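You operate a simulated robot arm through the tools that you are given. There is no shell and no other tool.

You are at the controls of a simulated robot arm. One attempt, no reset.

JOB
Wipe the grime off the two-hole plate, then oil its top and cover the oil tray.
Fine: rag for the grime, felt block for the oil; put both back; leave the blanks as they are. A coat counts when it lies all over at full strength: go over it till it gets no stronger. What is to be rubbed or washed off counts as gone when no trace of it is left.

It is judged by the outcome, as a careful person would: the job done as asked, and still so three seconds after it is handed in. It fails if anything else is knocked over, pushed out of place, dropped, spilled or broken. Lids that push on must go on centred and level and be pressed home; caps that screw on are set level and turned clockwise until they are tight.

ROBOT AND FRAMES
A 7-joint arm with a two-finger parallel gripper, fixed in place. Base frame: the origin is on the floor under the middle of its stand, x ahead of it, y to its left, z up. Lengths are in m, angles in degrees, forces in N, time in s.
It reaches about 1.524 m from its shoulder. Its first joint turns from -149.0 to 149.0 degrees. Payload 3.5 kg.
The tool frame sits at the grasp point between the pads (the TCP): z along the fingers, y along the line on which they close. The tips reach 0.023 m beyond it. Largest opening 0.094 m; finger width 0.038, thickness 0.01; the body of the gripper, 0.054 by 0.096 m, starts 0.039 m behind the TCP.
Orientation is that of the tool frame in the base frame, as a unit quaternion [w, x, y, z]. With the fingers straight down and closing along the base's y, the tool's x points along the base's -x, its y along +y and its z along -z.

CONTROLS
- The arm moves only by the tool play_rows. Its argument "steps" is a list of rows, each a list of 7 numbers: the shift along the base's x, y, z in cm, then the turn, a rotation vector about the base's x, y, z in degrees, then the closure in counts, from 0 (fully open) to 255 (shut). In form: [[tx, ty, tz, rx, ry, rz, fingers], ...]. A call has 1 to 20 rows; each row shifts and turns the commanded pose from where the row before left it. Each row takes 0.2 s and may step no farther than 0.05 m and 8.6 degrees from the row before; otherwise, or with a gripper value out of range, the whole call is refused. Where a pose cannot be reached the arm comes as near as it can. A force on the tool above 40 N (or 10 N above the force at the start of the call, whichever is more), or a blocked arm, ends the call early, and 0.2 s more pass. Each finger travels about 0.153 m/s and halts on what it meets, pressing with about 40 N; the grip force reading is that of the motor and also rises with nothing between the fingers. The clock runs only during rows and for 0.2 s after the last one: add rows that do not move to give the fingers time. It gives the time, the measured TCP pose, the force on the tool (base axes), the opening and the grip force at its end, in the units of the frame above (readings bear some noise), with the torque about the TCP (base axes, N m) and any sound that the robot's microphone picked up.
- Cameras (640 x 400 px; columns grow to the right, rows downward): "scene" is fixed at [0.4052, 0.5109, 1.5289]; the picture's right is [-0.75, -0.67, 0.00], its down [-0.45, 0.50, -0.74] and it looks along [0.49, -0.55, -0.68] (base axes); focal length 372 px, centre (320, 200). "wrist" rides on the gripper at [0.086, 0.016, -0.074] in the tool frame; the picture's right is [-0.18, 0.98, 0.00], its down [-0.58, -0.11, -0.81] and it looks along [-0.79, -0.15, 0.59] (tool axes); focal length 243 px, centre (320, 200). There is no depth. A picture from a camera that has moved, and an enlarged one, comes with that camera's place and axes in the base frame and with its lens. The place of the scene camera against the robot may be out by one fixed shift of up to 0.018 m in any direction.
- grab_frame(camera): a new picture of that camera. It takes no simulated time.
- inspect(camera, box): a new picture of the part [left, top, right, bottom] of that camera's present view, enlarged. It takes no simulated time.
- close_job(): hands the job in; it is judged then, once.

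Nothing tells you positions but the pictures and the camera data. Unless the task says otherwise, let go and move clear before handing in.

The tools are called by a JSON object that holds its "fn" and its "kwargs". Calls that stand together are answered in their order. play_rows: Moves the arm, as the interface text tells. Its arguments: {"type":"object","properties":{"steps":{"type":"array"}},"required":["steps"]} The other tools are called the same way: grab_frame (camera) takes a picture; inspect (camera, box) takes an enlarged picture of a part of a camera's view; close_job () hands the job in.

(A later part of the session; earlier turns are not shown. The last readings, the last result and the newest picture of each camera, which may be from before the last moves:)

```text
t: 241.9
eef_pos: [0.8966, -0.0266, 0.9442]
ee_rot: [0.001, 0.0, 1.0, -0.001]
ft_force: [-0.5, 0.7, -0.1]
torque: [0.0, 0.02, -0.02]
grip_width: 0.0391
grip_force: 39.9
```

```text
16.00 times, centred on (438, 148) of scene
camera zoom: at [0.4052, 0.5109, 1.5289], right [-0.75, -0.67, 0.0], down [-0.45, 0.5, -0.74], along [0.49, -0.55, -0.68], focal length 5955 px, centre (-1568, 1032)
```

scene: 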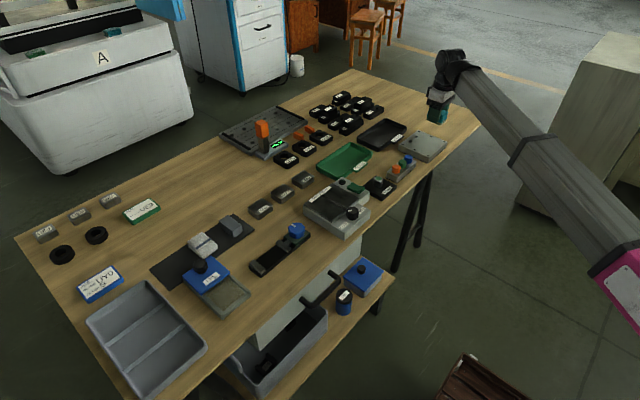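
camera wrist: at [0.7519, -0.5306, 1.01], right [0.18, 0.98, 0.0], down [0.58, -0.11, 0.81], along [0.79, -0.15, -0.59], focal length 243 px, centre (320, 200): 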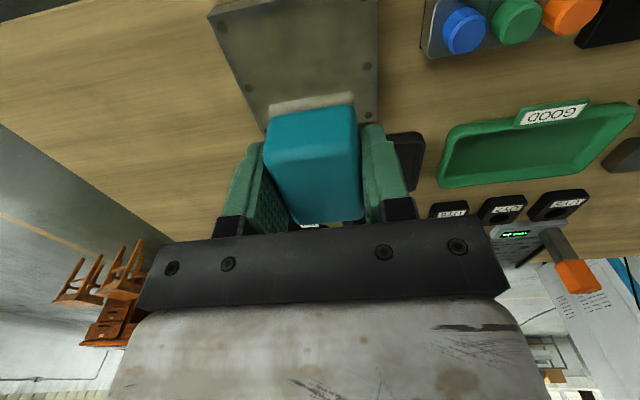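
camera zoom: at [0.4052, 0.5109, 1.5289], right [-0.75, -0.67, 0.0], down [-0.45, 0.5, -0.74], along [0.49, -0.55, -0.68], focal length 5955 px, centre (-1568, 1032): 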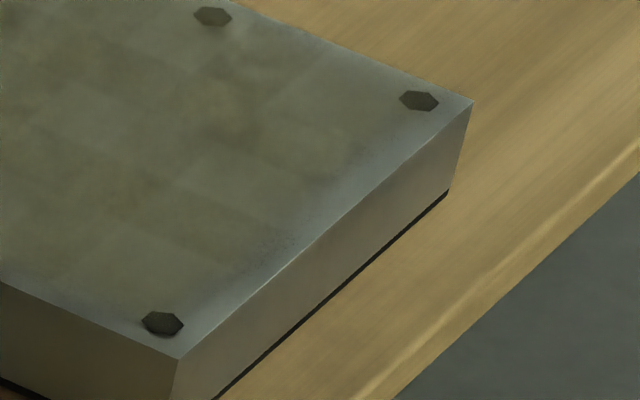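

The front edge fade is wider than the others, so it's a real thin spot. Recharging, then treating that edge first.

{"fn": "play_rows", "kwargs": {"steps": [[0, 0.5, 0, 0, 0, 0, 255], [0, 1.4, 0, 0, 0, 0, 255], [-0.1, 2.6, 0, 0, 0, 0, 255], [-0.1, 3.4, 0, 0, 0, 0, 255], [-0.1, 3.8, 0, 0, 0, 0, 255], [-0.1, 3.8, 0, 0, 0, 0, 255], [0, 3.8, 0, 0, 0, 0, 255], [0, 3.6, 0, 0, 0, 0, 255], [0, 3.2, 0, 0, 0, 0, 255], [0, 2.2, 0, 0, 0, 0, 255], [0, 1.4, -0.3, 0, 0, 0, 255], [0, 0.7, -0.8, 0, 0, 0, 255], [0, 0.2, -1.6, 0, 0, 0, 255], [0, 0, -2, 0, 0, 0, 255], [0, 0, -1.6, 0, 0, 0, 255], [0, 0, -0.8, 0, 0, 0, 255], [0, 0, -0.2, 0, 0, 0, 255], [0, 0, 0, 0, 0, 0, 255]]}}

{"fn": "inspect", "kwargs": {"camera": "wrist", "box": [200, 0, 440, 240]}}

```text
t: 245.7
eef_pos: [0.8936, 0.2775, 0.8736]
ee_rot: [0.001, -0.001, 1.0, -0.002]
ft_force: [0.3, -1.0, -1.1]
torque: [0.01, 0.01, -0.02]
grip_width: 0.039
grip_force: 39.5
```

```text
1.67 times, centred on (320, 120) of wrist
camera zoom: at [0.8069, 0.2947, 0.9465], right [0.18, 0.98, 0.0], down [0.58, -0.11, 0.81], along [0.79, -0.15, -0.59], focal length 404 px, centre (320, 333)
```

zoom: 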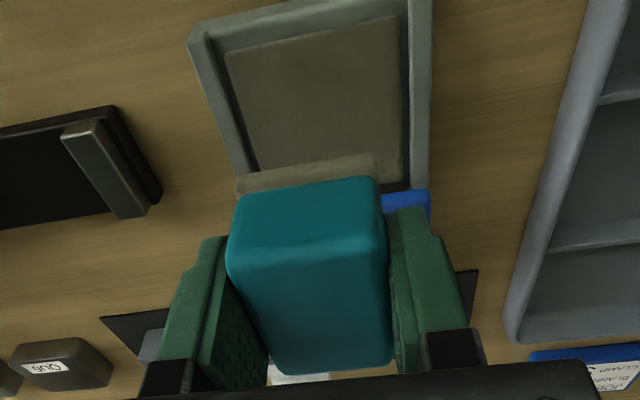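

The felt came back less depleted than earlier rounds, so the plate is absorbing less and nearing full strength. Recharging again.

{"fn": "play_rows", "kwargs": {"steps": [[-0.1, 0.1, -0.5, 0, 0, 0, 255], [0, 0.1, -1.2, 0, 0, 0, 255], [0, 0, -1.6, 0, 0, 0, 255], [0, 0, -1.3, 0, 0, 0, 255], [0, 0, -0.7, 0, 0, 0, 255], [0, 0, -0.4, 0, 0, 0, 255], [0, 0, -0.3, 0, 0, 0, 255], [0, 0, -0.2, 0, 0, 0, 255], [0, 0, -0.1, 0, 0, 0, 255], [0, 0, 0, 0, 0, 0, 255]]}}

{"fn": "play_rows", "kwargs": {"steps": [[0, 0, -0.08, 0, 0, 0, 255], [0, 0, 0, 0, 0, 0, 255]]}}

```text
t: 247.9
eef_pos: [0.892, 0.2801, 0.8115]
ee_rot: [0.002, 0.0, 1.0, -0.001]
ft_force: [-0.8, -0.9, 18.6]
torque: [0.05, 0.24, 0.0]
grip_width: 0.0391
grip_force: 40.0
```

```text
t: 248.5
eef_pos: [0.8918, 0.2815, 0.8107]
ee_rot: [0.002, 0.0, 1.0, -0.001]
ft_force: [-0.7, 0.8, 39.0]
torque: [0.05, 0.32, 0.0]
grip_width: 0.0392
grip_force: 40.2
```

{"fn": "play_rows", "kwargs": {"steps": [[0, 0, 0.08, 0, 0, 0, 255], [0.2, 0, 0, 0, 0, 0, 255], [0, 0.3, 0, 0, 0, 0, 255], [-0.4, 0, 0, 0, 0, 0, 255], [0, -0.6, 0, 0, 0, 0, 255], [0.4, 0, 0, 0, 0, 0, 255], [0, 0.6, 0, 0, 0, 0, 255], [-0.4, 0, 0, 0, 0, 0, 255], [0, -0.6, 0, 0, 0, 0, 255], [0.4, 0, 0, 0, 0, 0, 255], [0, 0.3, 0, 0, 0, 0, 255], [-0.2, 0, 0, 0, 0, 0, 255], [0, 0, 0, 0, 0, 0, 255], [0, 0, 0, 0, 0, 0, 255], [0, 0, 0, 0, 0, 0, 255], [0, 0, 0, 0, 0, 0, 255], [0, 0, 0, 0, 0, 0, 255]]}}

{"fn": "play_rows", "kwargs": {"steps": [[0, 0, 0.3, 0, 0, 0, 255], [0, 0, 0.7, 0, 0, 0, 255], [0, 0, 1.4, 0, 0, 0, 255], [0, 0, 2.2, 0, 0, 0, 255], [0, -0.3, 2.6, 0, 0, 0, 255], [0, -1, 2.6, 0, 0, 0, 255], [0, -2, 1.8, 0, 0, 0, 255], [-0.2, -3, 0.9, 0, 0, 0, 255], [-0.3, -3.6, 0.2, 0, 0, 0, 255], [-0.3, -3.8, 0, 0, 0, 0, 255], [-0.3, -3.8, 0, 0, 0, 0, 255], [-0.3, -3.8, 0, 0, 0, 0, 255], [-0.3, -3.8, 0, 0, 0, 0, 255], [-0.3, -3.8, 0, 0, 0, 0, 255], [-0.3, -3.8, 0, 0, 0, 0, 255], [-0.3, -3.8, 0, 0, 0, 0, 255], [-0.2, -3.2, 0, 0, 0, 0, 255], [-0.2, -2.2, 0, 0, 0, 0, 255], [0, -1.2, 0, 0, 0, 0, 255], [0, -0.5, 0, 0, 0, 0, 255]]}}

{"fn": "play_rows", "kwargs": {"steps": [[0, -0.5, 0, 0, 0, 0, 255], [-0.1, -1.4, 0, 0, 0, 0, 255], [-0.2, -2.6, 0, 0, 0, 0, 255], [-0.4, -3.4, 0, 0, 0, 0, 255], [-0.5, -3.8, 0, 0, 0, 0, 255], [-0.6, -3.8, 0, 0, 0, 0, 255], [-0.6, -3.8, 0, 0, 0, 0, 255], [-0.6, -3.8, 0, 0, 0, 0, 255], [-0.6, -3.8, 0, 0, 0, 0, 255], [-0.5, -3.6, 0, 0, 0, 0, 255], [-0.5, -2.8, -0.6, 0, 0, 0, 255], [-0.4, -1.6, -1.4, 0, 0, 0, 255], [-0.3, -0.5, -2.2, 0, 0, 0, 255], [-0.1, 0, -2.4, 0, 0, 0, 255], [0, 0, -2, 0, 0, 0, 255], [0, 0, -1.4, 0, 0, 0, 255], [0, 0, -0.8, 0, 0, 0, 255], [0, 0, -0.5, 0, 0, 0, 255], [0, 0, -0.3, 0, 0, 0, 255], [0, 0, 0, 0, 0, 0, 255]]}}

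{"fn": "inspect", "kwargs": {"camera": "scene", "box": [390, 100, 470, 170]}}

```text
t: 252.1
eef_pos: [0.8933, 0.2799, 0.8102]
ee_rot: [0.002, 0.0, 1.0, -0.001]
ft_force: [0.9, -9.1, 30.0]
torque: [-0.17, 0.13, 0.01]
grip_width: 0.0392
grip_force: 40.2
```

```text
t: 256.3
eef_pos: [0.8624, -0.156, 0.9385]
ee_rot: [0.0, 0.0, 1.0, -0.002]
ft_force: [0.3, 0.4, -0.1]
torque: [0.01, -0.03, 0.0]
grip_width: 0.0388
grip_force: 39.7
```

```text
t: 260.5
eef_pos: [0.8086, -0.5103, 0.8212]
ee_rot: [0.001, 0.0, 1.0, 0.0]
ft_force: [-1.3, -0.5, -1.3]
torque: [-0.01, 0.01, -0.01]
grip_width: 0.0393
grip_force: 40.1
```

```text
5.71 times, centred on (430, 135) of scene
camera zoom: at [0.4052, 0.5109, 1.5289], right [-0.75, -0.67, 0.0], down [-0.45, 0.5, -0.74], along [0.49, -0.55, -0.68], focal length 2127 px, centre (-309, 571)
```

zoom: 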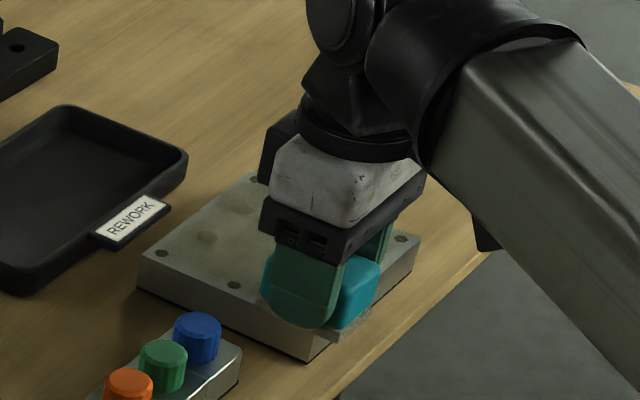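

At the front +y corner, freshly loaded. Lowering to contact.

{"fn": "play_rows", "kwargs": {"steps": [[0, 0, -0.2, 0, 0, 0, 255], [0, 0, -0.15, 0, 0, 0, 255], [0, 0, -0.1, 0, 0, 0, 255], [0, 0, 0, 0, 0, 0, 255]]}}

```text
t: 261.5
eef_pos: [0.8095, -0.5102, 0.8182]
ee_rot: [0.001, 0.0, 1.0, -0.001]
ft_force: [-0.4, -0.1, 1.2]
torque: [0.03, 0.01, -0.03]
grip_width: 0.0391
grip_force: 40.0
```

{"fn": "play_rows", "kwargs": {"steps": [[0, 0.3, -0.08, 0, 0, 0, 255], [0, 0.5, 0, 0, 0, 0, 255], [0, 0.1, 0, 0, 0, 0, 255], [0, -0.4, 0, 0, 0, 0, 255], [0, -0.9, 0, 0, 0, 0, 255], [0, -1.2, 0, 0, 0, 0, 255], [0, -1.2, 0, 0, 0, 0, 255], [0, -1.2, 0, 0, 0, 0, 255], [0, -1.2, 0, 0, 0, 0, 255], [0, -1.2, 0, 0, 0, 0, 255], [0, -1.2, 0, 0, 0, 0, 255], [0, -1.2, 0, 0, 0, 0, 255], [0, -1.2, 0, 0, 0, 0, 255], [0, -1, 0, 0, 0, 0, 255], [0, -0.6, 0, 0, 0, 0, 255], [0, -0.2, 0, 0, 0, 0, 255], [0, 0, 0, 0, 0, 0, 255]]}}

{"fn": "inspect", "kwargs": {"camera": "wrist", "box": [240, 0, 560, 240]}}

{"fn": "inspect", "kwargs": {"camera": "scene", "box": [422, 136, 454, 160]}}

```text
t: 265.1
eef_pos: [0.8086, -0.6264, 0.8169]
ee_rot: [0.002, 0.0, 1.0, 0.0]
ft_force: [2.1, 7.5, 23.1]
torque: [0.39, -0.2, 0.05]
grip_width: 0.0392
grip_force: 40.4
```

```text
1.67 times, centred on (400, 120) of wrist
camera zoom: at [0.7218, -0.6104, 0.8903], right [0.18, 0.98, 0.0], down [0.58, -0.11, 0.81], along [0.79, -0.15, -0.59], focal length 404 px, centre (187, 333)
```

zoom: 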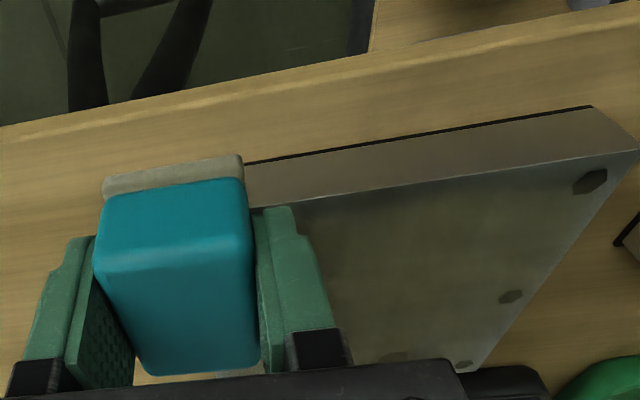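

```text
16.00 times, centred on (438, 148) of scene
camera zoom: at [0.4052, 0.5109, 1.5289], right [-0.75, -0.67, 0.0], down [-0.45, 0.5, -0.74], along [0.49, -0.55, -0.68], focal length 5955 px, centre (-1568, 1032)
```

zoom: 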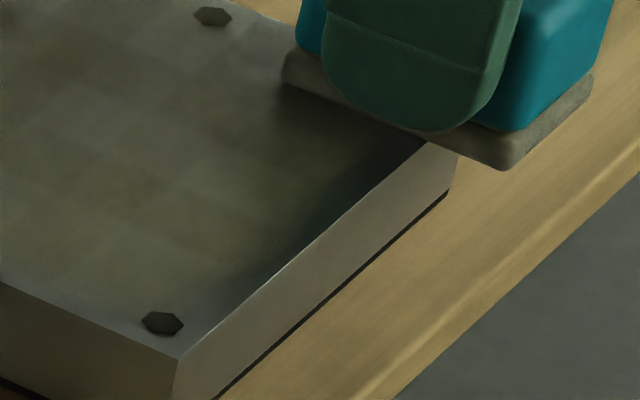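

The very rim looks unchanged even after fresh passes. I'll lift straight up for an unobstructed comparison.

{"fn": "play_rows", "kwargs": {"steps": [[0, 0, 0.3, 0, 0, 0, 255], [0, 0.2, 0.9, 0, 0, 0, 255], [0, 0.4, 1.8, 0, 0, 0, 255], [0, 0.7, 2.4, 0, 0, 0, 255], [0, 1, 2.8, 0, 0, 0, 255], [0, 1, 2.8, 0, 0, 0, 255], [0, 1, 2.6, 0, 0, 0, 255], [0, 0.8, 2, 0, 0, 0, 255], [0, 0.4, 1.4, 0, 0, 0, 255], [0, 0.2, 0.7, 0, 0, 0, 255], [0, 0, 0, 0, 0, 0, 255]]}}

{"fn": "inspect", "kwargs": {"camera": "scene", "box": [422, 136, 454, 160]}}

{"fn": "inspect", "kwargs": {"camera": "scene", "box": [402, 128, 430, 148]}}

{"fn": "inspect", "kwargs": {"camera": "wrist", "box": [220, 0, 400, 120]}}

```text
t: 267.5
eef_pos: [0.808, -0.5709, 0.9935]
ee_rot: [0.002, 0.001, 1.0, -0.002]
ft_force: [-0.3, 1.0, -0.5]
torque: [0.03, -0.02, -0.04]
grip_width: 0.039
grip_force: 40.1
```

```text
16.00 times, centred on (438, 148) of scene
camera zoom: at [0.4052, 0.5109, 1.5289], right [-0.75, -0.67, 0.0], down [-0.45, 0.5, -0.74], along [0.49, -0.55, -0.68], focal length 5955 px, centre (-1568, 1032)
```

zoom: 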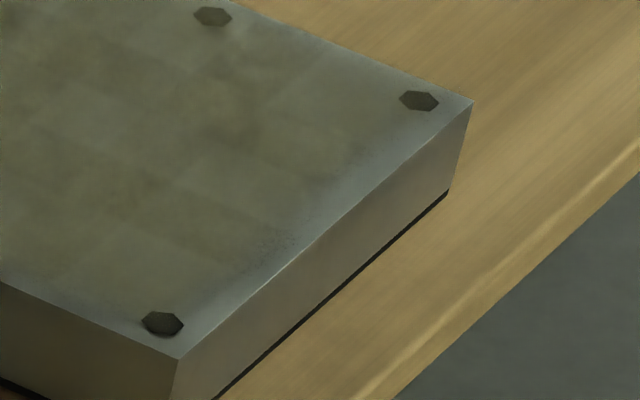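

```text
16.00 times, centred on (416, 138) of scene
camera zoom: at [0.4052, 0.5109, 1.5289], right [-0.75, -0.67, 0.0], down [-0.45, 0.5, -0.74], along [0.49, -0.55, -0.68], focal length 5955 px, centre (-1216, 1192)
```

zoom: 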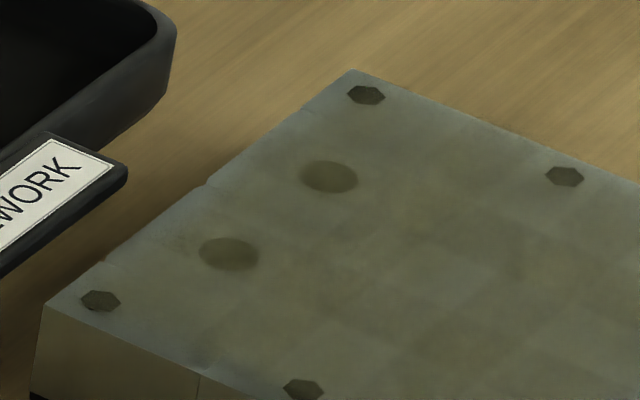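

```text
3.33 times, centred on (310, 60) of wrist
camera zoom: at [0.7225, -0.5537, 1.0668], right [0.18, 0.98, 0.0], down [0.58, -0.11, 0.81], along [0.79, -0.15, -0.59], focal length 809 px, centre (353, 667)
```

zoom: 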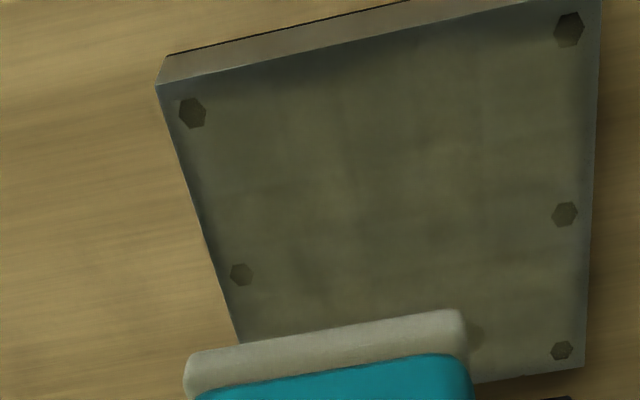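

The picture is identical to the baseline even after a fresh pass, so the rim fade is just how the coat is drawn, and it's no longer getting stronger. I'll still do one full fresh pass over the whole top, and compare again.

{"fn": "play_rows", "kwargs": {"steps": [[0.2, -0.4, -0.5, 0, 0, 0, 255], [0.4, -0.8, -1.2, 0, 0, 0, 255], [0.6, -1.2, -2, 0, 0, 0, 255], [0.6, -1.3, -2.6, 0, 0, 0, 255], [0.4, -1, -2.8, 0, 0, 0, 255], [0.2, -0.6, -2.8, 0, 0, 0, 255], [0, -0.2, -2.2, 0, 0, 0, 255], [0, 0, -1.4, 0, 0, 0, 255], [0, 0, -0.9, 0, 0, 0, 255], [0, 0, -0.5, 0, 0, 0, 255], [0, 0, -0.3, 0, 0, 0, 255], [0, 0, -0.2, 0, 0, 0, 255], [0, 0, -0.1, 0, 0, 0, 255], [0, 0, 0, 0, 0, 0, 255]]}}

```text
t: 270.5
eef_pos: [0.8336, -0.6261, 0.817]
ee_rot: [0.001, 0.001, 1.0, -0.001]
ft_force: [0.0, 0.0, 0.3]
torque: [0.01, 0.0, 0.01]
grip_width: 0.0392
grip_force: 39.5
```

{"fn": "play_rows", "kwargs": {"steps": [[-0.1, 0.3, -0.12, 0, 0, 0, 255], [0, 0.9, 0, 0, 0, 0, 255], [0, 1.3, 0, 0, 0, 0, 255], [0, 1.5, 0, 0, 0, 0, 255], [0, 1.5, 0, 0, 0, 0, 255], [0, 1.5, 0, 0, 0, 0, 255], [0, 1.5, 0, 0, 0, 0, 255], [0, 1.5, 0, 0, 0, 0, 255], [0, 1.3, 0, 0, 0, 0, 255], [0, 0.9, 0, 0, 0, 0, 255], [0, 0.3, 0, 0, 0, 0, 255], [0.8, 0, 0, 0, 0, 0, 255], [1.2, 0, 0, 0, 0, 0, 255], [0.6, 0, 0, 0, 0, 0, 255], [0, 0, 0, 0, 0, 0, 255]]}}

{"fn": "play_rows", "kwargs": {"steps": [[0, -0.3, 0, 0, 0, 0, 255], [0, -0.9, 0, 0, 0, 0, 255], [0, -1.3, 0, 0, 0, 0, 255], [0, -1.5, 0, 0, 0, 0, 255], [0, -1.5, 0, 0, 0, 0, 255], [0, -1.5, 0, 0, 0, 0, 255], [0, -1.5, 0, 0, 0, 0, 255], [0, -1.5, 0, 0, 0, 0, 255], [0, -1.3, 0, 0, 0, 0, 255], [0, -0.9, 0, 0, 0, 0, 255], [0, -0.3, 0, 0, 0, 0, 255], [0, 0, 0.3, 0, 0, 0, 255], [0.4, 0, 0.3, 0, 0, 0, 255], [1, 0, 0, 0, 0, 0, 255], [1.4, 0, 0, 0, 0, 0, 255], [1, 0, 0, 0, 0, 0, 255], [0.3, 0, -0.3, 0, 0, 0, 255], [0, 0, -0.2, 0, 0, 0, 255], [0, 0, -0.08, 0, 0, 0, 255], [0, 0, 0, 0, 0, 0, 255]]}}

```text
t: 273.7
eef_pos: [0.856, -0.5004, 0.8165]
ee_rot: [0.001, 0.0, 1.0, -0.001]
ft_force: [-1.3, 0.4, 5.4]
torque: [-0.04, 0.17, -0.02]
grip_width: 0.039
grip_force: 39.9
```

```text
t: 277.9
eef_pos: [0.8975, -0.626, 0.8181]
ee_rot: [0.002, 0.001, 1.0, -0.001]
ft_force: [0.7, -1.5, 4.3]
torque: [0.05, 0.05, 0.0]
grip_width: 0.039
grip_force: 40.3
```

Now the far band, both ways.

{"fn": "play_rows", "kwargs": {"steps": [[0, 0.3, -0.06, 0, 0, 0, 255], [0, 0.9, 0, 0, 0, 0, 255], [0, 1.3, 0, 0, 0, 0, 255], [0, 1.4, 0, 0, 0, 0, 255], [0, 1.4, 0, 0, 0, 0, 255], [0, 1.4, 0, 0, 0, 0, 255], [0, 1.4, 0, 0, 0, 0, 255], [0, 1.4, 0, 0, 0, 0, 255], [0, 1.3, 0, 0, 0, 0, 255], [0, 1, 0, 0, 0, 0, 255], [0, 0.6, 0, 0, 0, 0, 255], [0, 0.2, 0, 0, 0, 0, 255], [0.5, 0, 0, 0, 0, 0, 255], [0.4, 0, 0, 0, 0, 0, 255], [0, 0, 0, 0, 0, 0, 255]]}}

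{"fn": "play_rows", "kwargs": {"steps": [[0, -0.3, 0, 0, 0, 0, 255], [0, -0.9, 0, 0, 0, 0, 255], [0, -1.3, 0, 0, 0, 0, 255], [0, -1.4, 0, 0, 0, 0, 255], [0, -1.4, 0, 0, 0, 0, 255], [0, -1.4, 0, 0, 0, 0, 255], [0, -1.4, 0, 0, 0, 0, 255], [0, -1.4, 0, 0, 0, 0, 255], [0, -1.3, 0, 0, 0, 0, 255], [0, -1, 0, 0, 0, 0, 255], [0, -0.6, 0, 0, 0, 0, 255], [0, -0.2, 0, 0, 0, 0, 255], [0, 0, 0, 0, 0, 0, 255]]}}

{"fn": "inspect", "kwargs": {"camera": "wrist", "box": [240, 0, 560, 240]}}

```text
t: 281.1
eef_pos: [0.9071, -0.4982, 0.8176]
ee_rot: [0.002, 0.0, 1.0, 0.0]
ft_force: [-9.0, 3.0, 25.3]
torque: [-0.12, 0.42, -0.09]
grip_width: 0.0393
grip_force: 39.6
```

```text
t: 283.9
eef_pos: [0.9074, -0.6251, 0.8166]
ee_rot: [0.002, 0.0, 1.0, 0.0]
ft_force: [-0.8, 8.0, 21.9]
torque: [0.4, 0.2, -0.01]
grip_width: 0.0389
grip_force: 40.2
```

```text
1.67 times, centred on (400, 120) of wrist
camera zoom: at [0.8205, -0.6084, 0.8904], right [0.18, 0.98, 0.0], down [0.58, -0.11, 0.81], along [0.79, -0.15, -0.59], focal length 404 px, centre (187, 333)
```

zoom: 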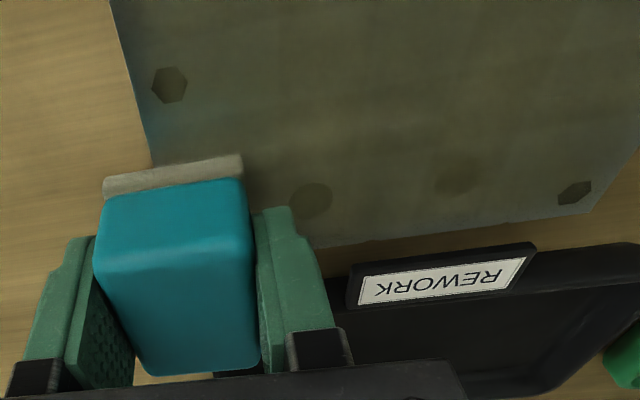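

Lifting to compare pictures again.

{"fn": "play_rows", "kwargs": {"steps": [[0, 0, 0.3, 0, 0, 0, 255], [-0.3, 0.2, 0.9, 0, 0, 0, 255], [-0.8, 0.4, 1.8, 0, 0, 0, 255], [-1.4, 0.7, 2.4, 0, 0, 0, 255], [-1.8, 1, 2.8, 0, 0, 0, 255], [-1.8, 1, 2.8, 0, 0, 0, 255], [-1.6, 1, 2.6, 0, 0, 0, 255], [-1.2, 0.8, 2, 0, 0, 0, 255], [-0.7, 0.4, 1.4, 0, 0, 0, 255], [-0.3, 0.2, 0.7, 0, 0, 0, 255], [0, 0, 0, 0, 0, 0, 255]]}}

{"fn": "inspect", "kwargs": {"camera": "scene", "box": [422, 136, 454, 160]}}

{"fn": "inspect", "kwargs": {"camera": "scene", "box": [402, 128, 430, 148]}}

{"fn": "inspect", "kwargs": {"camera": "scene", "box": [390, 120, 460, 170]}}

```text
t: 286.3
eef_pos: [0.81, -0.5688, 0.9932]
ee_rot: [0.001, 0.0, 1.0, -0.001]
ft_force: [-0.2, -0.3, 0.0]
torque: [0.01, 0.03, -0.02]
grip_width: 0.0392
grip_force: 40.4
```

```text
16.00 times, centred on (438, 148) of scene
camera zoom: at [0.4052, 0.5109, 1.5289], right [-0.75, -0.67, 0.0], down [-0.45, 0.5, -0.74], along [0.49, -0.55, -0.68], focal length 5955 px, centre (-1568, 1032)
```

zoom: 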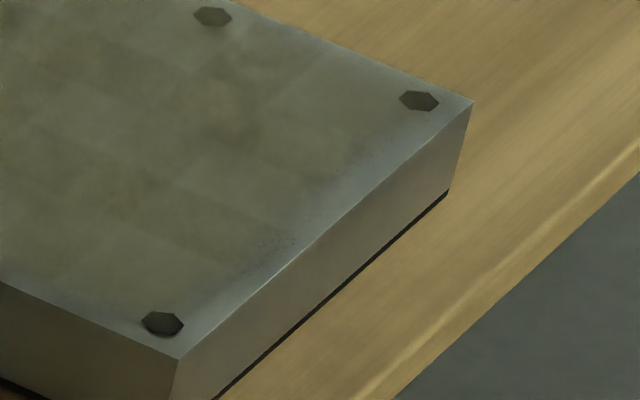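

```text
16.00 times, centred on (416, 138) of scene
camera zoom: at [0.4052, 0.5109, 1.5289], right [-0.75, -0.67, 0.0], down [-0.45, 0.5, -0.74], along [0.49, -0.55, -0.68], focal length 5955 px, centre (-1216, 1192)
```

zoom: 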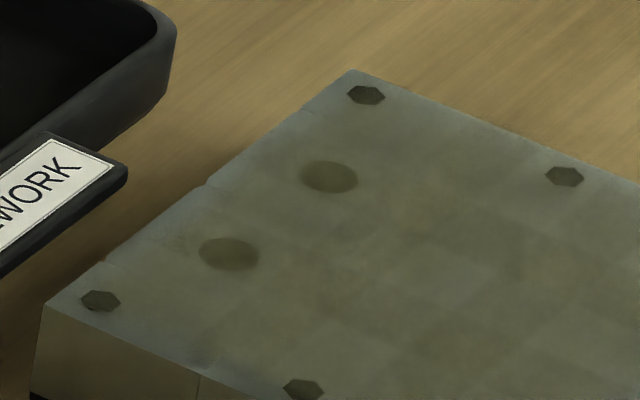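

```text
8.00 times, centred on (425, 145) of scene
camera zoom: at [0.4052, 0.5109, 1.5289], right [-0.75, -0.67, 0.0], down [-0.45, 0.5, -0.74], along [0.49, -0.55, -0.68], focal length 2977 px, centre (-520, 640)
```

zoom: 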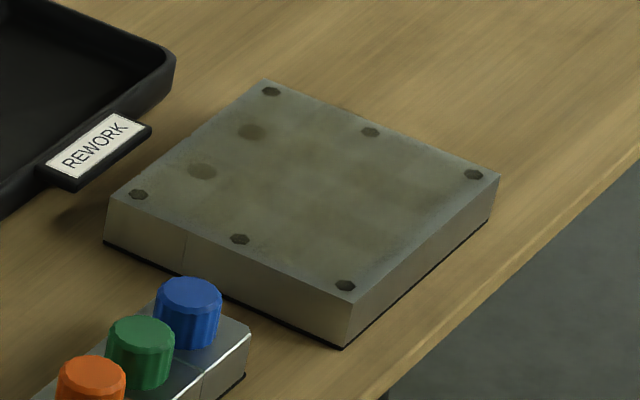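

The coat is unchanged by a whole fresh pass, so it's at full strength. Now I'll take the felt block back to its place on the mat.

{"fn": "play_rows", "kwargs": {"steps": [[0.1, 0.5, 0, 0, 0, 0, 255], [0.4, 1.4, -0.2, 0, 0, 0, 255], [0.7, 2.6, -0.3, 0, 0, 0, 255], [0.9, 3.4, -0.4, 0, 0, 0, 255], [1, 3.7, -0.4, 0, 0, 0, 255], [1, 3.7, -0.4, 0, 0, 0, 255], [1, 3.7, -0.4, 0, 0, 0, 255], [1, 3.7, -0.4, 0, 0, 0, 255], [1, 3.7, -0.4, 0, 0, 0, 255], [1, 3.7, -0.4, 0, 0, 0, 255], [1, 3.7, -0.4, 0, 0, 0, 255], [1, 3.7, -0.3, 0, 0, 0, 255], [1, 3.7, 0, 0, 0, 0, 255], [1, 3.7, 0, 0, 0, 0, 255], [1, 3.7, 0, 0, 0, 0, 255], [1, 3.7, 0, 0, 0, 0, 255], [0.9, 3.4, 0, 0, 0, 0, 255], [0.7, 2.6, 0, 0, 0, 0, 255], [0.4, 1.4, 0, 0, 0, 0, 255], [0.1, 0.5, 0, 0, 0, 0, 255]]}}

{"fn": "play_rows", "kwargs": {"steps": [[0.2, 0.5, 0, 0, 0, 0, 255], [0.5, 1.4, 0, 0, 0, 0, 255], [0.9, 2.6, 0, 0, 0, 0, 255], [1.1, 3.4, 0, 0, 0, 0, 255], [1.2, 3.6, 0, 0, 0, 0, 255], [1.2, 3.6, 0, 0, 0, 0, 255], [1.1, 3.6, 0, 0, 0, 0, 255], [0.9, 3.2, 0, 0, 0, 0, 255], [0.6, 2.4, 0, 0, 0, 0, 255], [0.4, 1.6, 0, 0, 0, 0, 255], [0.1, 0.8, 0, 0, 0, 0, 255], [0, 0.3, 0, 0, 0, 0, 255], [0, 0, 0, 0, 0, 0, 255]]}}

{"fn": "grab_frame", "kwargs": {"camera": "wrist"}}

```text
t: 290.5
eef_pos: [0.9707, 0.0332, 0.9523]
ee_rot: [0.001, 0.0, 1.0, -0.001]
ft_force: [0.3, 0.3, -0.6]
torque: [-0.03, -0.02, -0.02]
grip_width: 0.0391
grip_force: 39.9
```

```text
t: 293.3
eef_pos: [1.0519, 0.3022, 0.9534]
ee_rot: [0.001, 0.0, 1.0, 0.0]
ft_force: [-0.5, -0.3, 0.7]
torque: [0.02, 0.01, 0.02]
grip_width: 0.039
grip_force: 39.9
```

```text
taken
camera wrist: at [0.966, 0.3203, 1.0267], right [0.18, 0.98, 0.0], down [0.58, -0.11, 0.81], along [0.79, -0.15, -0.59], focal length 243 px, centre (320, 200)
```

wrist: 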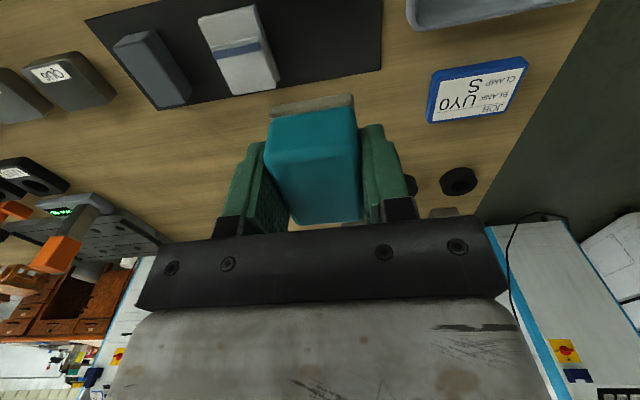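

Shifting to the exact spot (1.055, 0.3145) and descending to just above the mat.

{"fn": "play_rows", "kwargs": {"steps": [[0.1, 0.4, -0.4, 0, 0, 0, 255], [0.2, 0.6, -1, 0, 0, 0, 255], [0, 0.2, -1.8, 0, 0, 0, 255], [0, 0, -2.4, 0, 0, 0, 255], [0, 0, -2.4, 0, 0, 0, 255], [0, 0, -2.4, 0, 0, 0, 255], [0, 0, -2, 0, 0, 0, 255], [0, 0, -1.3, 0, 0, 0, 255], [0, 0, -0.8, 0, 0, 0, 255], [0, 0, -0.5, 0, 0, 0, 255], [0, 0, -0.3, 0, 0, 0, 255], [0, 0, -0.2, 0, 0, 0, 255], [0, 0, 0, 0, 0, 0, 255]]}}

{"fn": "inspect", "kwargs": {"camera": "scene", "box": [120, 200, 270, 320]}}

```text
t: 296.1
eef_pos: [1.0556, 0.3157, 0.7976]
ee_rot: [0.001, 0.0, 1.0, -0.001]
ft_force: [-0.6, 0.7, -0.4]
torque: [0.02, -0.01, -0.04]
grip_width: 0.0389
grip_force: 39.8
```

```text
3.33 times, centred on (195, 260) of scene
camera zoom: at [0.4052, 0.5109, 1.5289], right [-0.75, -0.67, 0.0], down [-0.45, 0.5, -0.74], along [0.49, -0.55, -0.68], focal length 1241 px, centre (737, 0)
```

zoom: 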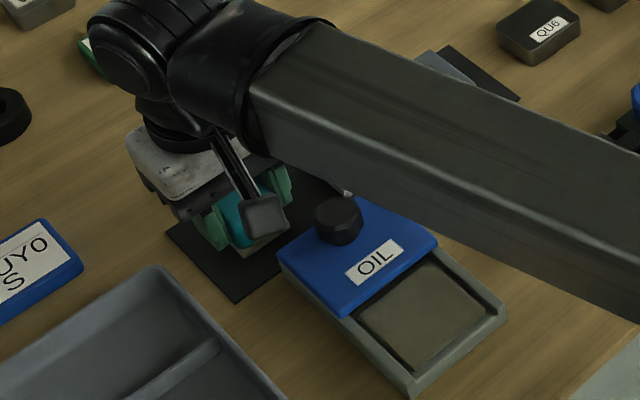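

{"fn": "play_rows", "kwargs": {"steps": [[0, -0.1, -0.15, 0, 0, 0, 255], [0, 0, -0.1, 0, 0, 0, 255], [0, 0, 0, 0, 0, 0, 255]]}}

{"fn": "play_rows", "kwargs": {"steps": [[0, 0, -0.1, 0, 0, 0, 255], [0, 0, 0, 0, 0, 0, 255]]}}

```text
t: 296.9
eef_pos: [1.0563, 0.3131, 0.7964]
ee_rot: [0.001, 0.0, 1.0, -0.001]
ft_force: [-0.8, -0.4, -0.7]
torque: [-0.01, 0.02, 0.02]
grip_width: 0.039
grip_force: 39.9
```

```text
t: 297.5
eef_pos: [1.0558, 0.3148, 0.7948]
ee_rot: [0.001, 0.0, 1.0, 0.0]
ft_force: [0.1, -0.7, -0.4]
torque: [0.01, 0.02, 0.0]
grip_width: 0.0394
grip_force: 39.8
```

Not yet touching; lowering further in 1 mm steps.

{"fn": "play_rows", "kwargs": {"steps": [[0, 0, -0.1, 0, 0, 0, 255], [0, 0, 0, 0, 0, 0, 255]]}}

{"fn": "play_rows", "kwargs": {"steps": [[0, 0, -0.08, 0, 0, 0, 255], [0, 0, 0, 0, 0, 0, 255]]}}

```text
t: 298.1
eef_pos: [1.0571, 0.3143, 0.794]
ee_rot: [0.001, 0.0, 1.0, -0.001]
ft_force: [0.8, -0.8, 0.8]
torque: [0.02, 0.03, -0.04]
grip_width: 0.0393
grip_force: 40.0
```

```text
t: 298.7
eef_pos: [1.0561, 0.314, 0.7936]
ee_rot: [0.0, 0.0, 1.0, -0.001]
ft_force: [-1.5, -0.6, 8.2]
torque: [0.03, 0.12, 0.01]
grip_width: 0.0392
grip_force: 40.3
```

The felt block rests on the mat (8 N). Releasing to 6.2 cm and rising straight up.

{"fn": "play_rows", "kwargs": {"steps": [[0, 0, 0, 0, 0, 0, 130], [0, 0, 0, 0, 0, 0, 105], [0, 0, 0, 0, 0, 0, 87], [0, 0, 0, 0, 0, 0, 87], [0, 0, 0.4, 0, 0, 0, 87], [0, 0, 0.9, 0, 0, 0, 87], [0, 0, 1.5, 0, 0, 0, 87], [0, 0, 2, 0, 0, 0, 87], [0, 0, 2.2, 0, 0, 0, 87], [0, 0, 2, 0, 0, 0, 87], [0, 0, 1.4, 0, 0, 0, 87], [0, 0, 0.6, 0, 0, 0, 87], [0, 0, 0, 0, 0, 0, 87]]}}

{"fn": "grab_frame", "kwargs": {"camera": "wrist"}}

{"fn": "inspect", "kwargs": {"camera": "scene", "box": [120, 200, 270, 320]}}

```text
t: 301.5
eef_pos: [1.0552, 0.3118, 0.9025]
ee_rot: [0.001, 0.0, 1.0, -0.001]
ft_force: [0.2, -0.3, -0.4]
torque: [-0.01, 0.02, 0.0]
grip_width: 0.0621
grip_force: 0.1
```

```text
taken
camera wrist: at [0.9687, 0.3301, 0.9766], right [0.18, 0.98, 0.0], down [0.58, -0.11, 0.81], along [0.79, -0.15, -0.59], focal length 243 px, centre (320, 200)
```

wrist: 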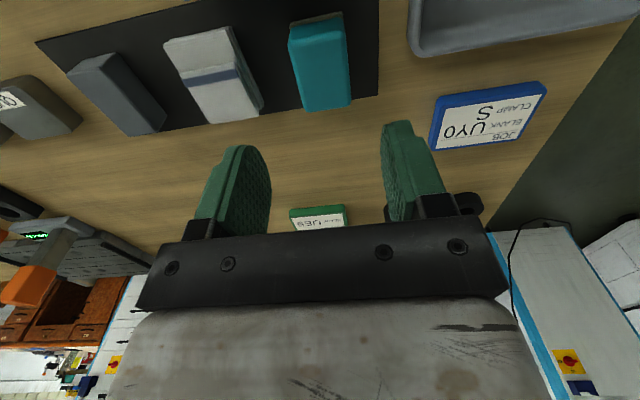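

```text
3.33 times, centred on (195, 260) of scene
camera zoom: at [0.4052, 0.5109, 1.5289], right [-0.75, -0.67, 0.0], down [-0.45, 0.5, -0.74], along [0.49, -0.55, -0.68], focal length 1241 px, centre (737, 0)
```

zoom: 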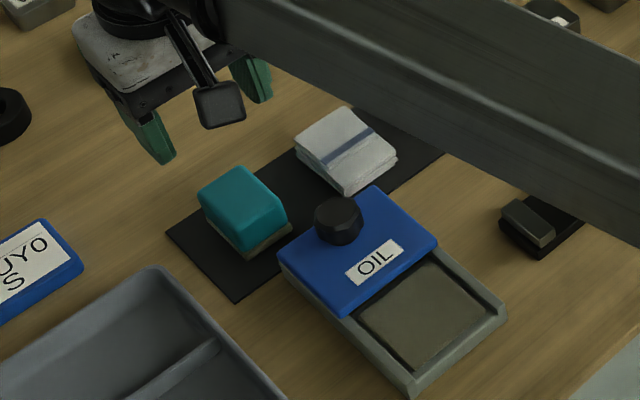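

The felt block and rag are both back on the mat. Now back to the lid's knob at about (0.977, 0.280).

{"fn": "play_rows", "kwargs": {"steps": [[-0.4, -0.1, 0, 0, 0, 0, 92], [-1, -0.4, 0, 0, 0, 0, 92], [-1.6, -0.7, 0, 0, 0, 0, 92], [-1.8, -0.8, 0, 0, 0, 0, 92], [-1.6, -0.7, 0, 0, 0, 0, 92], [-1, -0.4, -0.2, 0, 0, 0, 92], [-0.4, -0.1, -0.6, 0, 0, 0, 92], [0, 0, -1.2, 0, 0, 0, 92], [0, 0, -1.4, 0, 0, 0, 92], [0, 0, -1, 0, 0, 0, 92], [0, 0, -0.6, 0, 0, 0, 92], [0, 0, -0.3, 0, 0, 0, 92], [0, 0, 0, 0, 0, 0, 92]]}}

{"fn": "grab_frame", "kwargs": {"camera": "wrist"}}

```text
t: 304.3
eef_pos: [0.9793, 0.2834, 0.8497]
ee_rot: [0.001, 0.0, 1.0, -0.001]
ft_force: [-0.2, 0.0, 0.6]
torque: [-0.01, -0.01, 0.01]
grip_width: 0.0602
grip_force: 0.0
```

```text
taken
camera wrist: at [0.8916, 0.2992, 0.9233], right [0.18, 0.98, 0.0], down [0.58, -0.11, 0.81], along [0.79, -0.15, -0.59], focal length 243 px, centre (320, 200)
```

wrist: 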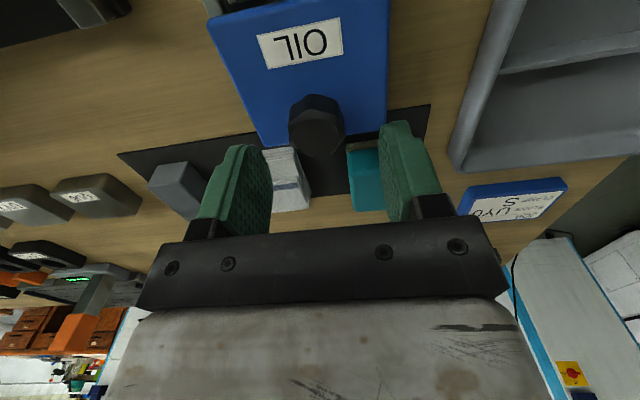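

{"fn": "play_rows", "kwargs": {"steps": [[-0.1, -0.15, -0.4, 0, 0, 0, 92], [-0.1, -0.1, -0.8, 0, 0, 0, 92], [0, 0, -0.8, 0, 0, 0, 92], [0, 0, -0.5, 0, 0, 0, 92], [0, 0, -0.3, 0, 0, 0, 92], [0, 0, 0, 0, 0, 0, 92], [0, 0, 0, 0, 0, 0, 120], [0, 0, 0, 0, 0, 0, 150], [0, 0, 0, 0, 0, 0, 180], [0, 0, 0, 0, 0, 0, 255], [0, 0, 0, 0, 0, 0, 255]]}}

{"fn": "grab_frame", "kwargs": {"camera": "wrist"}}

```text
t: 306.7
eef_pos: [0.9768, 0.2795, 0.8221]
ee_rot: [0.0, 0.0, 1.0, -0.001]
ft_force: [0.2, -0.6, -1.0]
torque: [0.04, 0.0, 0.0]
grip_width: 0.0312
grip_force: 45.0
```

```text
taken
camera wrist: at [0.8891, 0.2969, 0.8957], right [0.18, 0.98, 0.0], down [0.58, -0.11, 0.81], along [0.79, -0.15, -0.59], focal length 243 px, centre (320, 200)
```

wrist: 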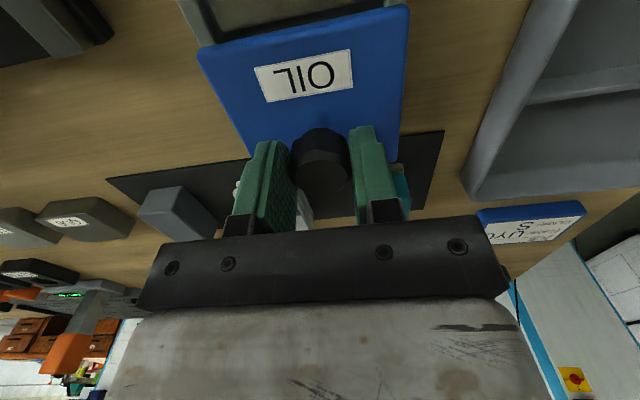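

Knob gripped cleanly. Sliding the lid back toward the robot (-x), in two stages.

{"fn": "play_rows", "kwargs": {"steps": [[-0.2, 0, 0, 0, 0, 0, 255], [-0.5, 0, 0, 0, 0, 0, 255], [-0.7, 0, 0, 0, 0, 0, 255], [-0.8, 0, 0, 0, 0, 0, 255], [-0.8, 0, 0, 0, 0, 0, 255], [-0.7, 0, 0, 0, 0, 0, 255], [-0.4, 0, 0, 0, 0, 0, 255], [-0.2, 0, 0, 0, 0, 0, 255], [0, 0, 0, 0, 0, 0, 255]]}}

```text
t: 308.7
eef_pos: [0.9328, 0.2779, 0.8226]
ee_rot: [0.001, 0.0, 1.0, -0.001]
ft_force: [0.5, 11.6, -7.9]
torque: [0.23, -0.1, 0.03]
grip_width: 0.0311
grip_force: 45.0
```

Sliding well; I'll ease the side load slightly and continue to the original closed position.

{"fn": "play_rows", "kwargs": {"steps": [[-0.2, 0.08, -0.03, 0, 0, 0, 255], [-0.4, 0, 0, 0, 0, 0, 255], [-0.6, 0, 0, 0, 0, 0, 255], [-0.6, 0, 0, 0, 0, 0, 255], [-0.4, 0, 0, 0, 0, 0, 255], [-0.2, 0, 0, 0, 0, 0, 255], [-0.1, 0, 0, 0, 0, 0, 255], [0, 0, 0, 0, 0, 0, 255]]}}

{"fn": "grab_frame", "kwargs": {"camera": "wrist"}}

{"fn": "inspect", "kwargs": {"camera": "scene", "box": [160, 210, 300, 320]}}

```text
t: 310.5
eef_pos: [0.9086, 0.2795, 0.8217]
ee_rot: [0.002, 0.001, 1.0, -0.001]
ft_force: [0.3, 1.9, 5.5]
torque: [0.05, -0.18, -0.07]
grip_width: 0.0314
grip_force: 45.1
```

```text
taken
camera wrist: at [0.8214, 0.297, 0.8956], right [0.18, 0.98, 0.0], down [0.58, -0.11, 0.81], along [0.79, -0.15, -0.59], focal length 243 px, centre (320, 200)
```

wrist: 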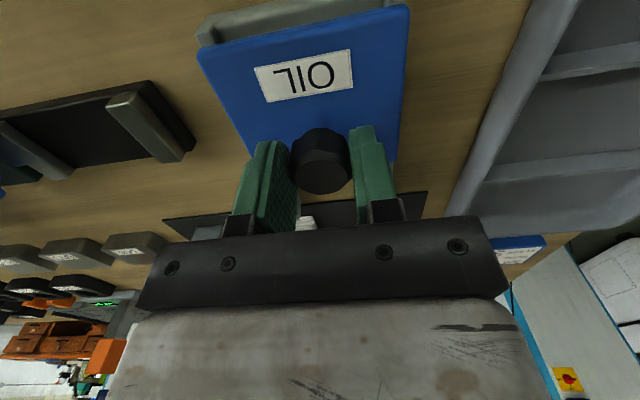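

```text
3.64 times, centred on (230, 265) of scene
camera zoom: at [0.4052, 0.5109, 1.5289], right [-0.75, -0.67, 0.0], down [-0.45, 0.5, -0.74], along [0.49, -0.55, -0.68], focal length 1353 px, centre (647, -36)
```

zoom: 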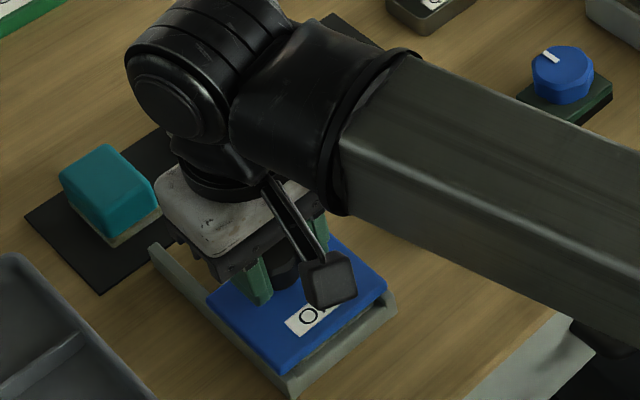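

About 2 mm short of the original spot. Pushing gently further until the stop.

{"fn": "play_rows", "kwargs": {"steps": [[-0.1, 0, -0.03, 0, 0, 0, 255], [-0.1, 0, 0, 0, 0, 0, 255], [0, 0, 0, 0, 0, 0, 255]]}}

{"fn": "play_rows", "kwargs": {"steps": [[-0.1, 0, 0, 0, 0, 0, 255], [0, 0, 0, 0, 0, 0, 255]]}}

```text
t: 311.3
eef_pos: [0.9053, 0.2802, 0.8216]
ee_rot: [0.002, 0.0, 1.0, -0.001]
ft_force: [-0.1, -1.2, 18.3]
torque: [-0.03, 0.04, -0.02]
grip_width: 0.0311
grip_force: 45.1
```

```text
t: 311.9
eef_pos: [0.9033, 0.2802, 0.821]
ee_rot: [0.002, 0.001, 1.0, -0.002]
ft_force: [-0.3, -1.8, 25.2]
torque: [-0.02, -0.07, -0.03]
grip_width: 0.0312
grip_force: 45.2
```

No stop felt yet and I'm pressing down too much. I'll relieve z and look at the lid's front edge relative to the tray wall.

{"fn": "play_rows", "kwargs": {"steps": [[0, 0, 0.08, 0, 0, 0, 255], [0, 0, 0, 0, 0, 0, 255]]}}

{"fn": "inspect", "kwargs": {"camera": "wrist", "box": [170, 0, 430, 160]}}

{"fn": "inspect", "kwargs": {"camera": "scene", "box": [190, 255, 270, 325]}}

```text
t: 312.5
eef_pos: [0.9035, 0.279, 0.8215]
ee_rot: [0.001, 0.0, 1.0, -0.001]
ft_force: [-0.4, -4.2, 15.2]
torque: [0.0, -0.54, -0.01]
grip_width: 0.0312
grip_force: 44.8
```

```text
2.46 times, centred on (300, 80) of wrist
camera zoom: at [0.818, 0.297, 0.8955], right [0.18, 0.98, 0.0], down [0.58, -0.11, 0.81], along [0.79, -0.15, -0.59], focal length 597 px, centre (369, 495)
```

zoom: 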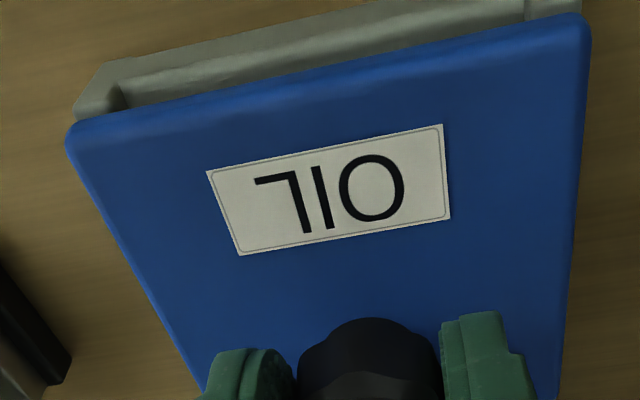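

```text
5.71 times, centred on (230, 290) of scene
camera zoom: at [0.4052, 0.5109, 1.5289], right [-0.75, -0.67, 0.0], down [-0.45, 0.5, -0.74], along [0.49, -0.55, -0.68], focal length 2127 px, centre (834, -314)
```

zoom: 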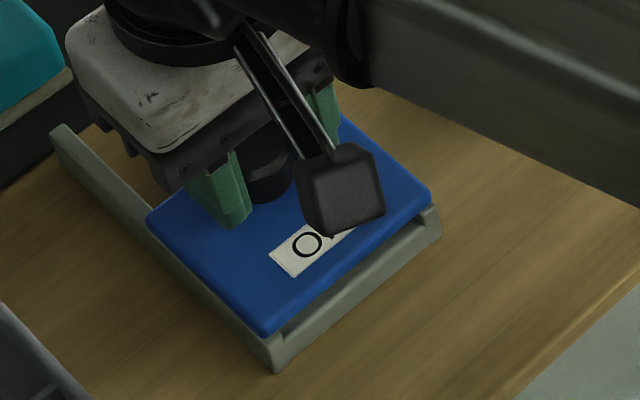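

The front still shows a small ledge as at the start. I'll keep pushing in small steps to find the stop.

{"fn": "play_rows", "kwargs": {"steps": [[-0.1, 0, 0.04, 0, 0, 0, 255], [-0.1, 0, 0, 0, 0, 0, 255], [0, 0, 0, 0, 0, 0, 255]]}}

{"fn": "play_rows", "kwargs": {"steps": [[-0.1, 0, 0, 0, 0, 0, 255], [-0.1, 0, 0, 0, 0, 0, 255], [0, 0, 0, 0, 0, 0, 255]]}}

{"fn": "inspect", "kwargs": {"camera": "wrist", "box": [170, 0, 430, 160]}}

```text
t: 313.3
eef_pos: [0.9024, 0.2796, 0.8224]
ee_rot: [0.0, 0.0, 1.0, 0.0]
ft_force: [6.4, -7.2, -5.7]
torque: [-0.11, -0.12, -0.02]
grip_width: 0.0312
grip_force: 44.8
```

```text
t: 314.1
eef_pos: [0.9034, 0.2805, 0.8214]
ee_rot: [0.001, 0.001, 1.0, 0.0]
ft_force: [22.0, -11.5, -10.5]
torque: [-0.08, 0.15, 0.01]
grip_width: 0.0313
grip_force: 45.5
```

```text
2.46 times, centred on (300, 80) of wrist
camera zoom: at [0.8164, 0.297, 0.8954], right [0.19, 0.98, 0.0], down [0.58, -0.11, 0.81], along [0.79, -0.15, -0.59], focal length 597 px, centre (369, 495)
```

zoom: 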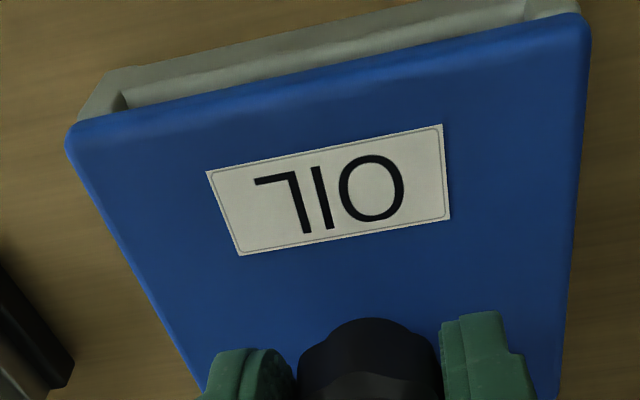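

The lid has reached its stop (22 N against it): fully closed. I'll relax the load, release and rise.

{"fn": "play_rows", "kwargs": {"steps": [[0.12, -0.08, -0.04, 0, 0, 0, 255], [0, 0, 0, 0, 0, 0, 255], [0, 0, 0, 0, 0, 0, 180], [0, 0, 0, 0, 0, 0, 130], [0, 0, 0, 0, 0, 0, 92], [0, 0, 0, 0, 0, 0, 92], [0, 0, 0.4, 0, 0, 0, 92], [0, 0, 0.9, 0, 0, 0, 92], [0, 0, 1.6, 0, 0, 0, 92], [0, 0, 2.2, 0, 0, 0, 92], [0, 0, 2.4, 0, 0, 0, 92], [0, 0, 2, 0, 0, 0, 92], [0, 0, 1.2, 0, 0, 0, 92], [0, 0, 0.5, 0, 0, 0, 92], [0, 0, 0, 0, 0, 0, 92]]}}

{"fn": "grab_frame", "kwargs": {"camera": "wrist"}}

{"fn": "inspect", "kwargs": {"camera": "wrist", "box": [240, 0, 420, 130]}}

```text
t: 317.3
eef_pos: [0.9007, 0.28, 0.9341]
ee_rot: [0.002, 0.0, 1.0, -0.001]
ft_force: [0.1, 0.5, -0.6]
torque: [0.01, 0.05, -0.01]
grip_width: 0.0602
grip_force: 0.0
```

```text
taken
camera wrist: at [0.8152, 0.2967, 1.0082], right [0.18, 0.98, 0.0], down [0.58, -0.11, 0.81], along [0.79, -0.15, -0.59], focal length 243 px, centre (320, 200)
```

wrist: 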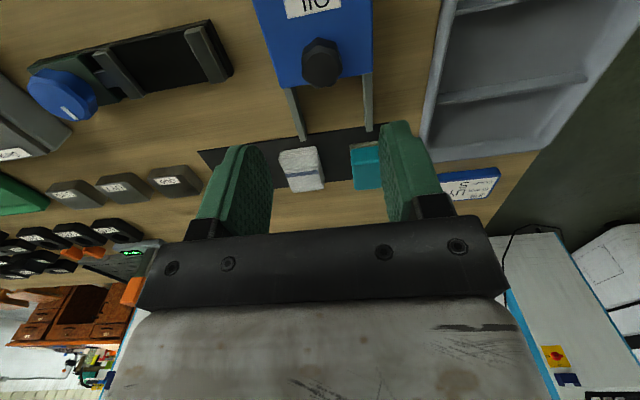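

```text
3.08 times, centred on (330, 65) of wrist
camera zoom: at [0.8152, 0.2967, 1.0082], right [0.18, 0.98, 0.0], down [0.58, -0.11, 0.81], along [0.79, -0.15, -0.59], focal length 746 px, centre (289, 615)
```

zoom: 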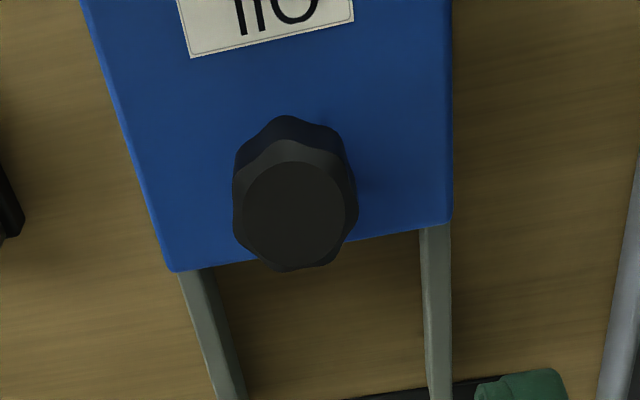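

The lid covers the tray, back in its closed position. I'll move the arm clear up and back for a final overview.

{"fn": "play_rows", "kwargs": {"steps": [[0, -0.4, 0.5, 0, 0, 0, 60], [-0.2, -1.2, 1, 0, 0, 0, 20], [-0.4, -2.2, 1.6, 0, 0, 0, 0], [-0.5, -3.2, 1.8, 0, 0, 0, 0], [-0.4, -3.6, 1.8, 0, 0, 0, 0], [-0.3, -3.6, 1.4, 0, 0, 0, 0], [-0.2, -3.6, 0.8, 0, 0, 0, 0], [0, -3.2, 0.3, 0, 0, 0, 0], [0, -2.4, 0, 0, 0, 0, 0], [0, -1.4, 0, 0, 0, 0, 0], [0, -0.6, 0, 0, 0, 0, 0], [0, 0, 0, 0, 0, 0, 0]]}}

{"fn": "grab_frame", "kwargs": {"camera": "scene"}}

{"fn": "grab_frame", "kwargs": {"camera": "wrist"}}

{"fn": "inspect", "kwargs": {"camera": "scene", "box": [140, 200, 280, 320]}}

```text
t: 319.9
eef_pos: [0.8819, 0.0257, 1.0259]
ee_rot: [0.002, 0.0, 1.0, -0.002]
ft_force: [0.5, -0.1, -0.7]
torque: [-0.02, 0.0, 0.03]
grip_width: 0.0939
grip_force: 0.0
```

```text
taken
```

scene: 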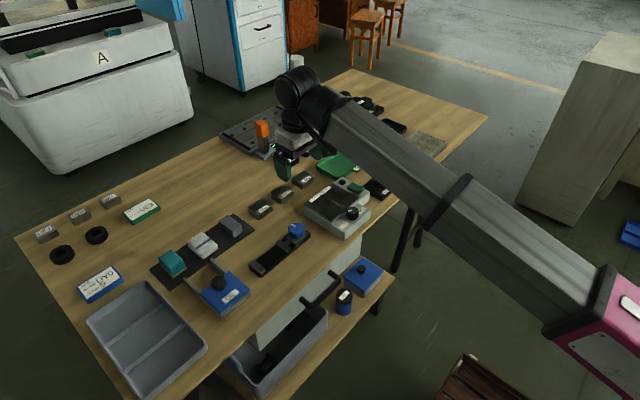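

```text
taken
camera wrist: at [0.7952, 0.0426, 1.0993], right [0.18, 0.98, 0.0], down [0.58, -0.11, 0.81], along [0.79, -0.15, -0.59], focal length 243 px, centre (320, 200)
```

wrist: 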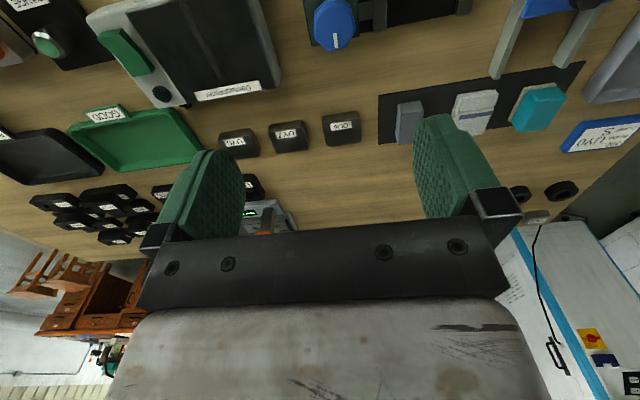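

```text
3.33 times, centred on (210, 260) of scene
camera zoom: at [0.4052, 0.5109, 1.5289], right [-0.75, -0.67, 0.0], down [-0.45, 0.5, -0.74], along [0.49, -0.55, -0.68], focal length 1241 px, centre (687, 0)
```

zoom: 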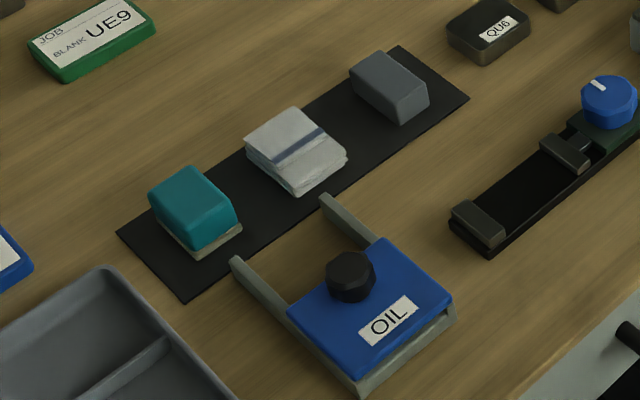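

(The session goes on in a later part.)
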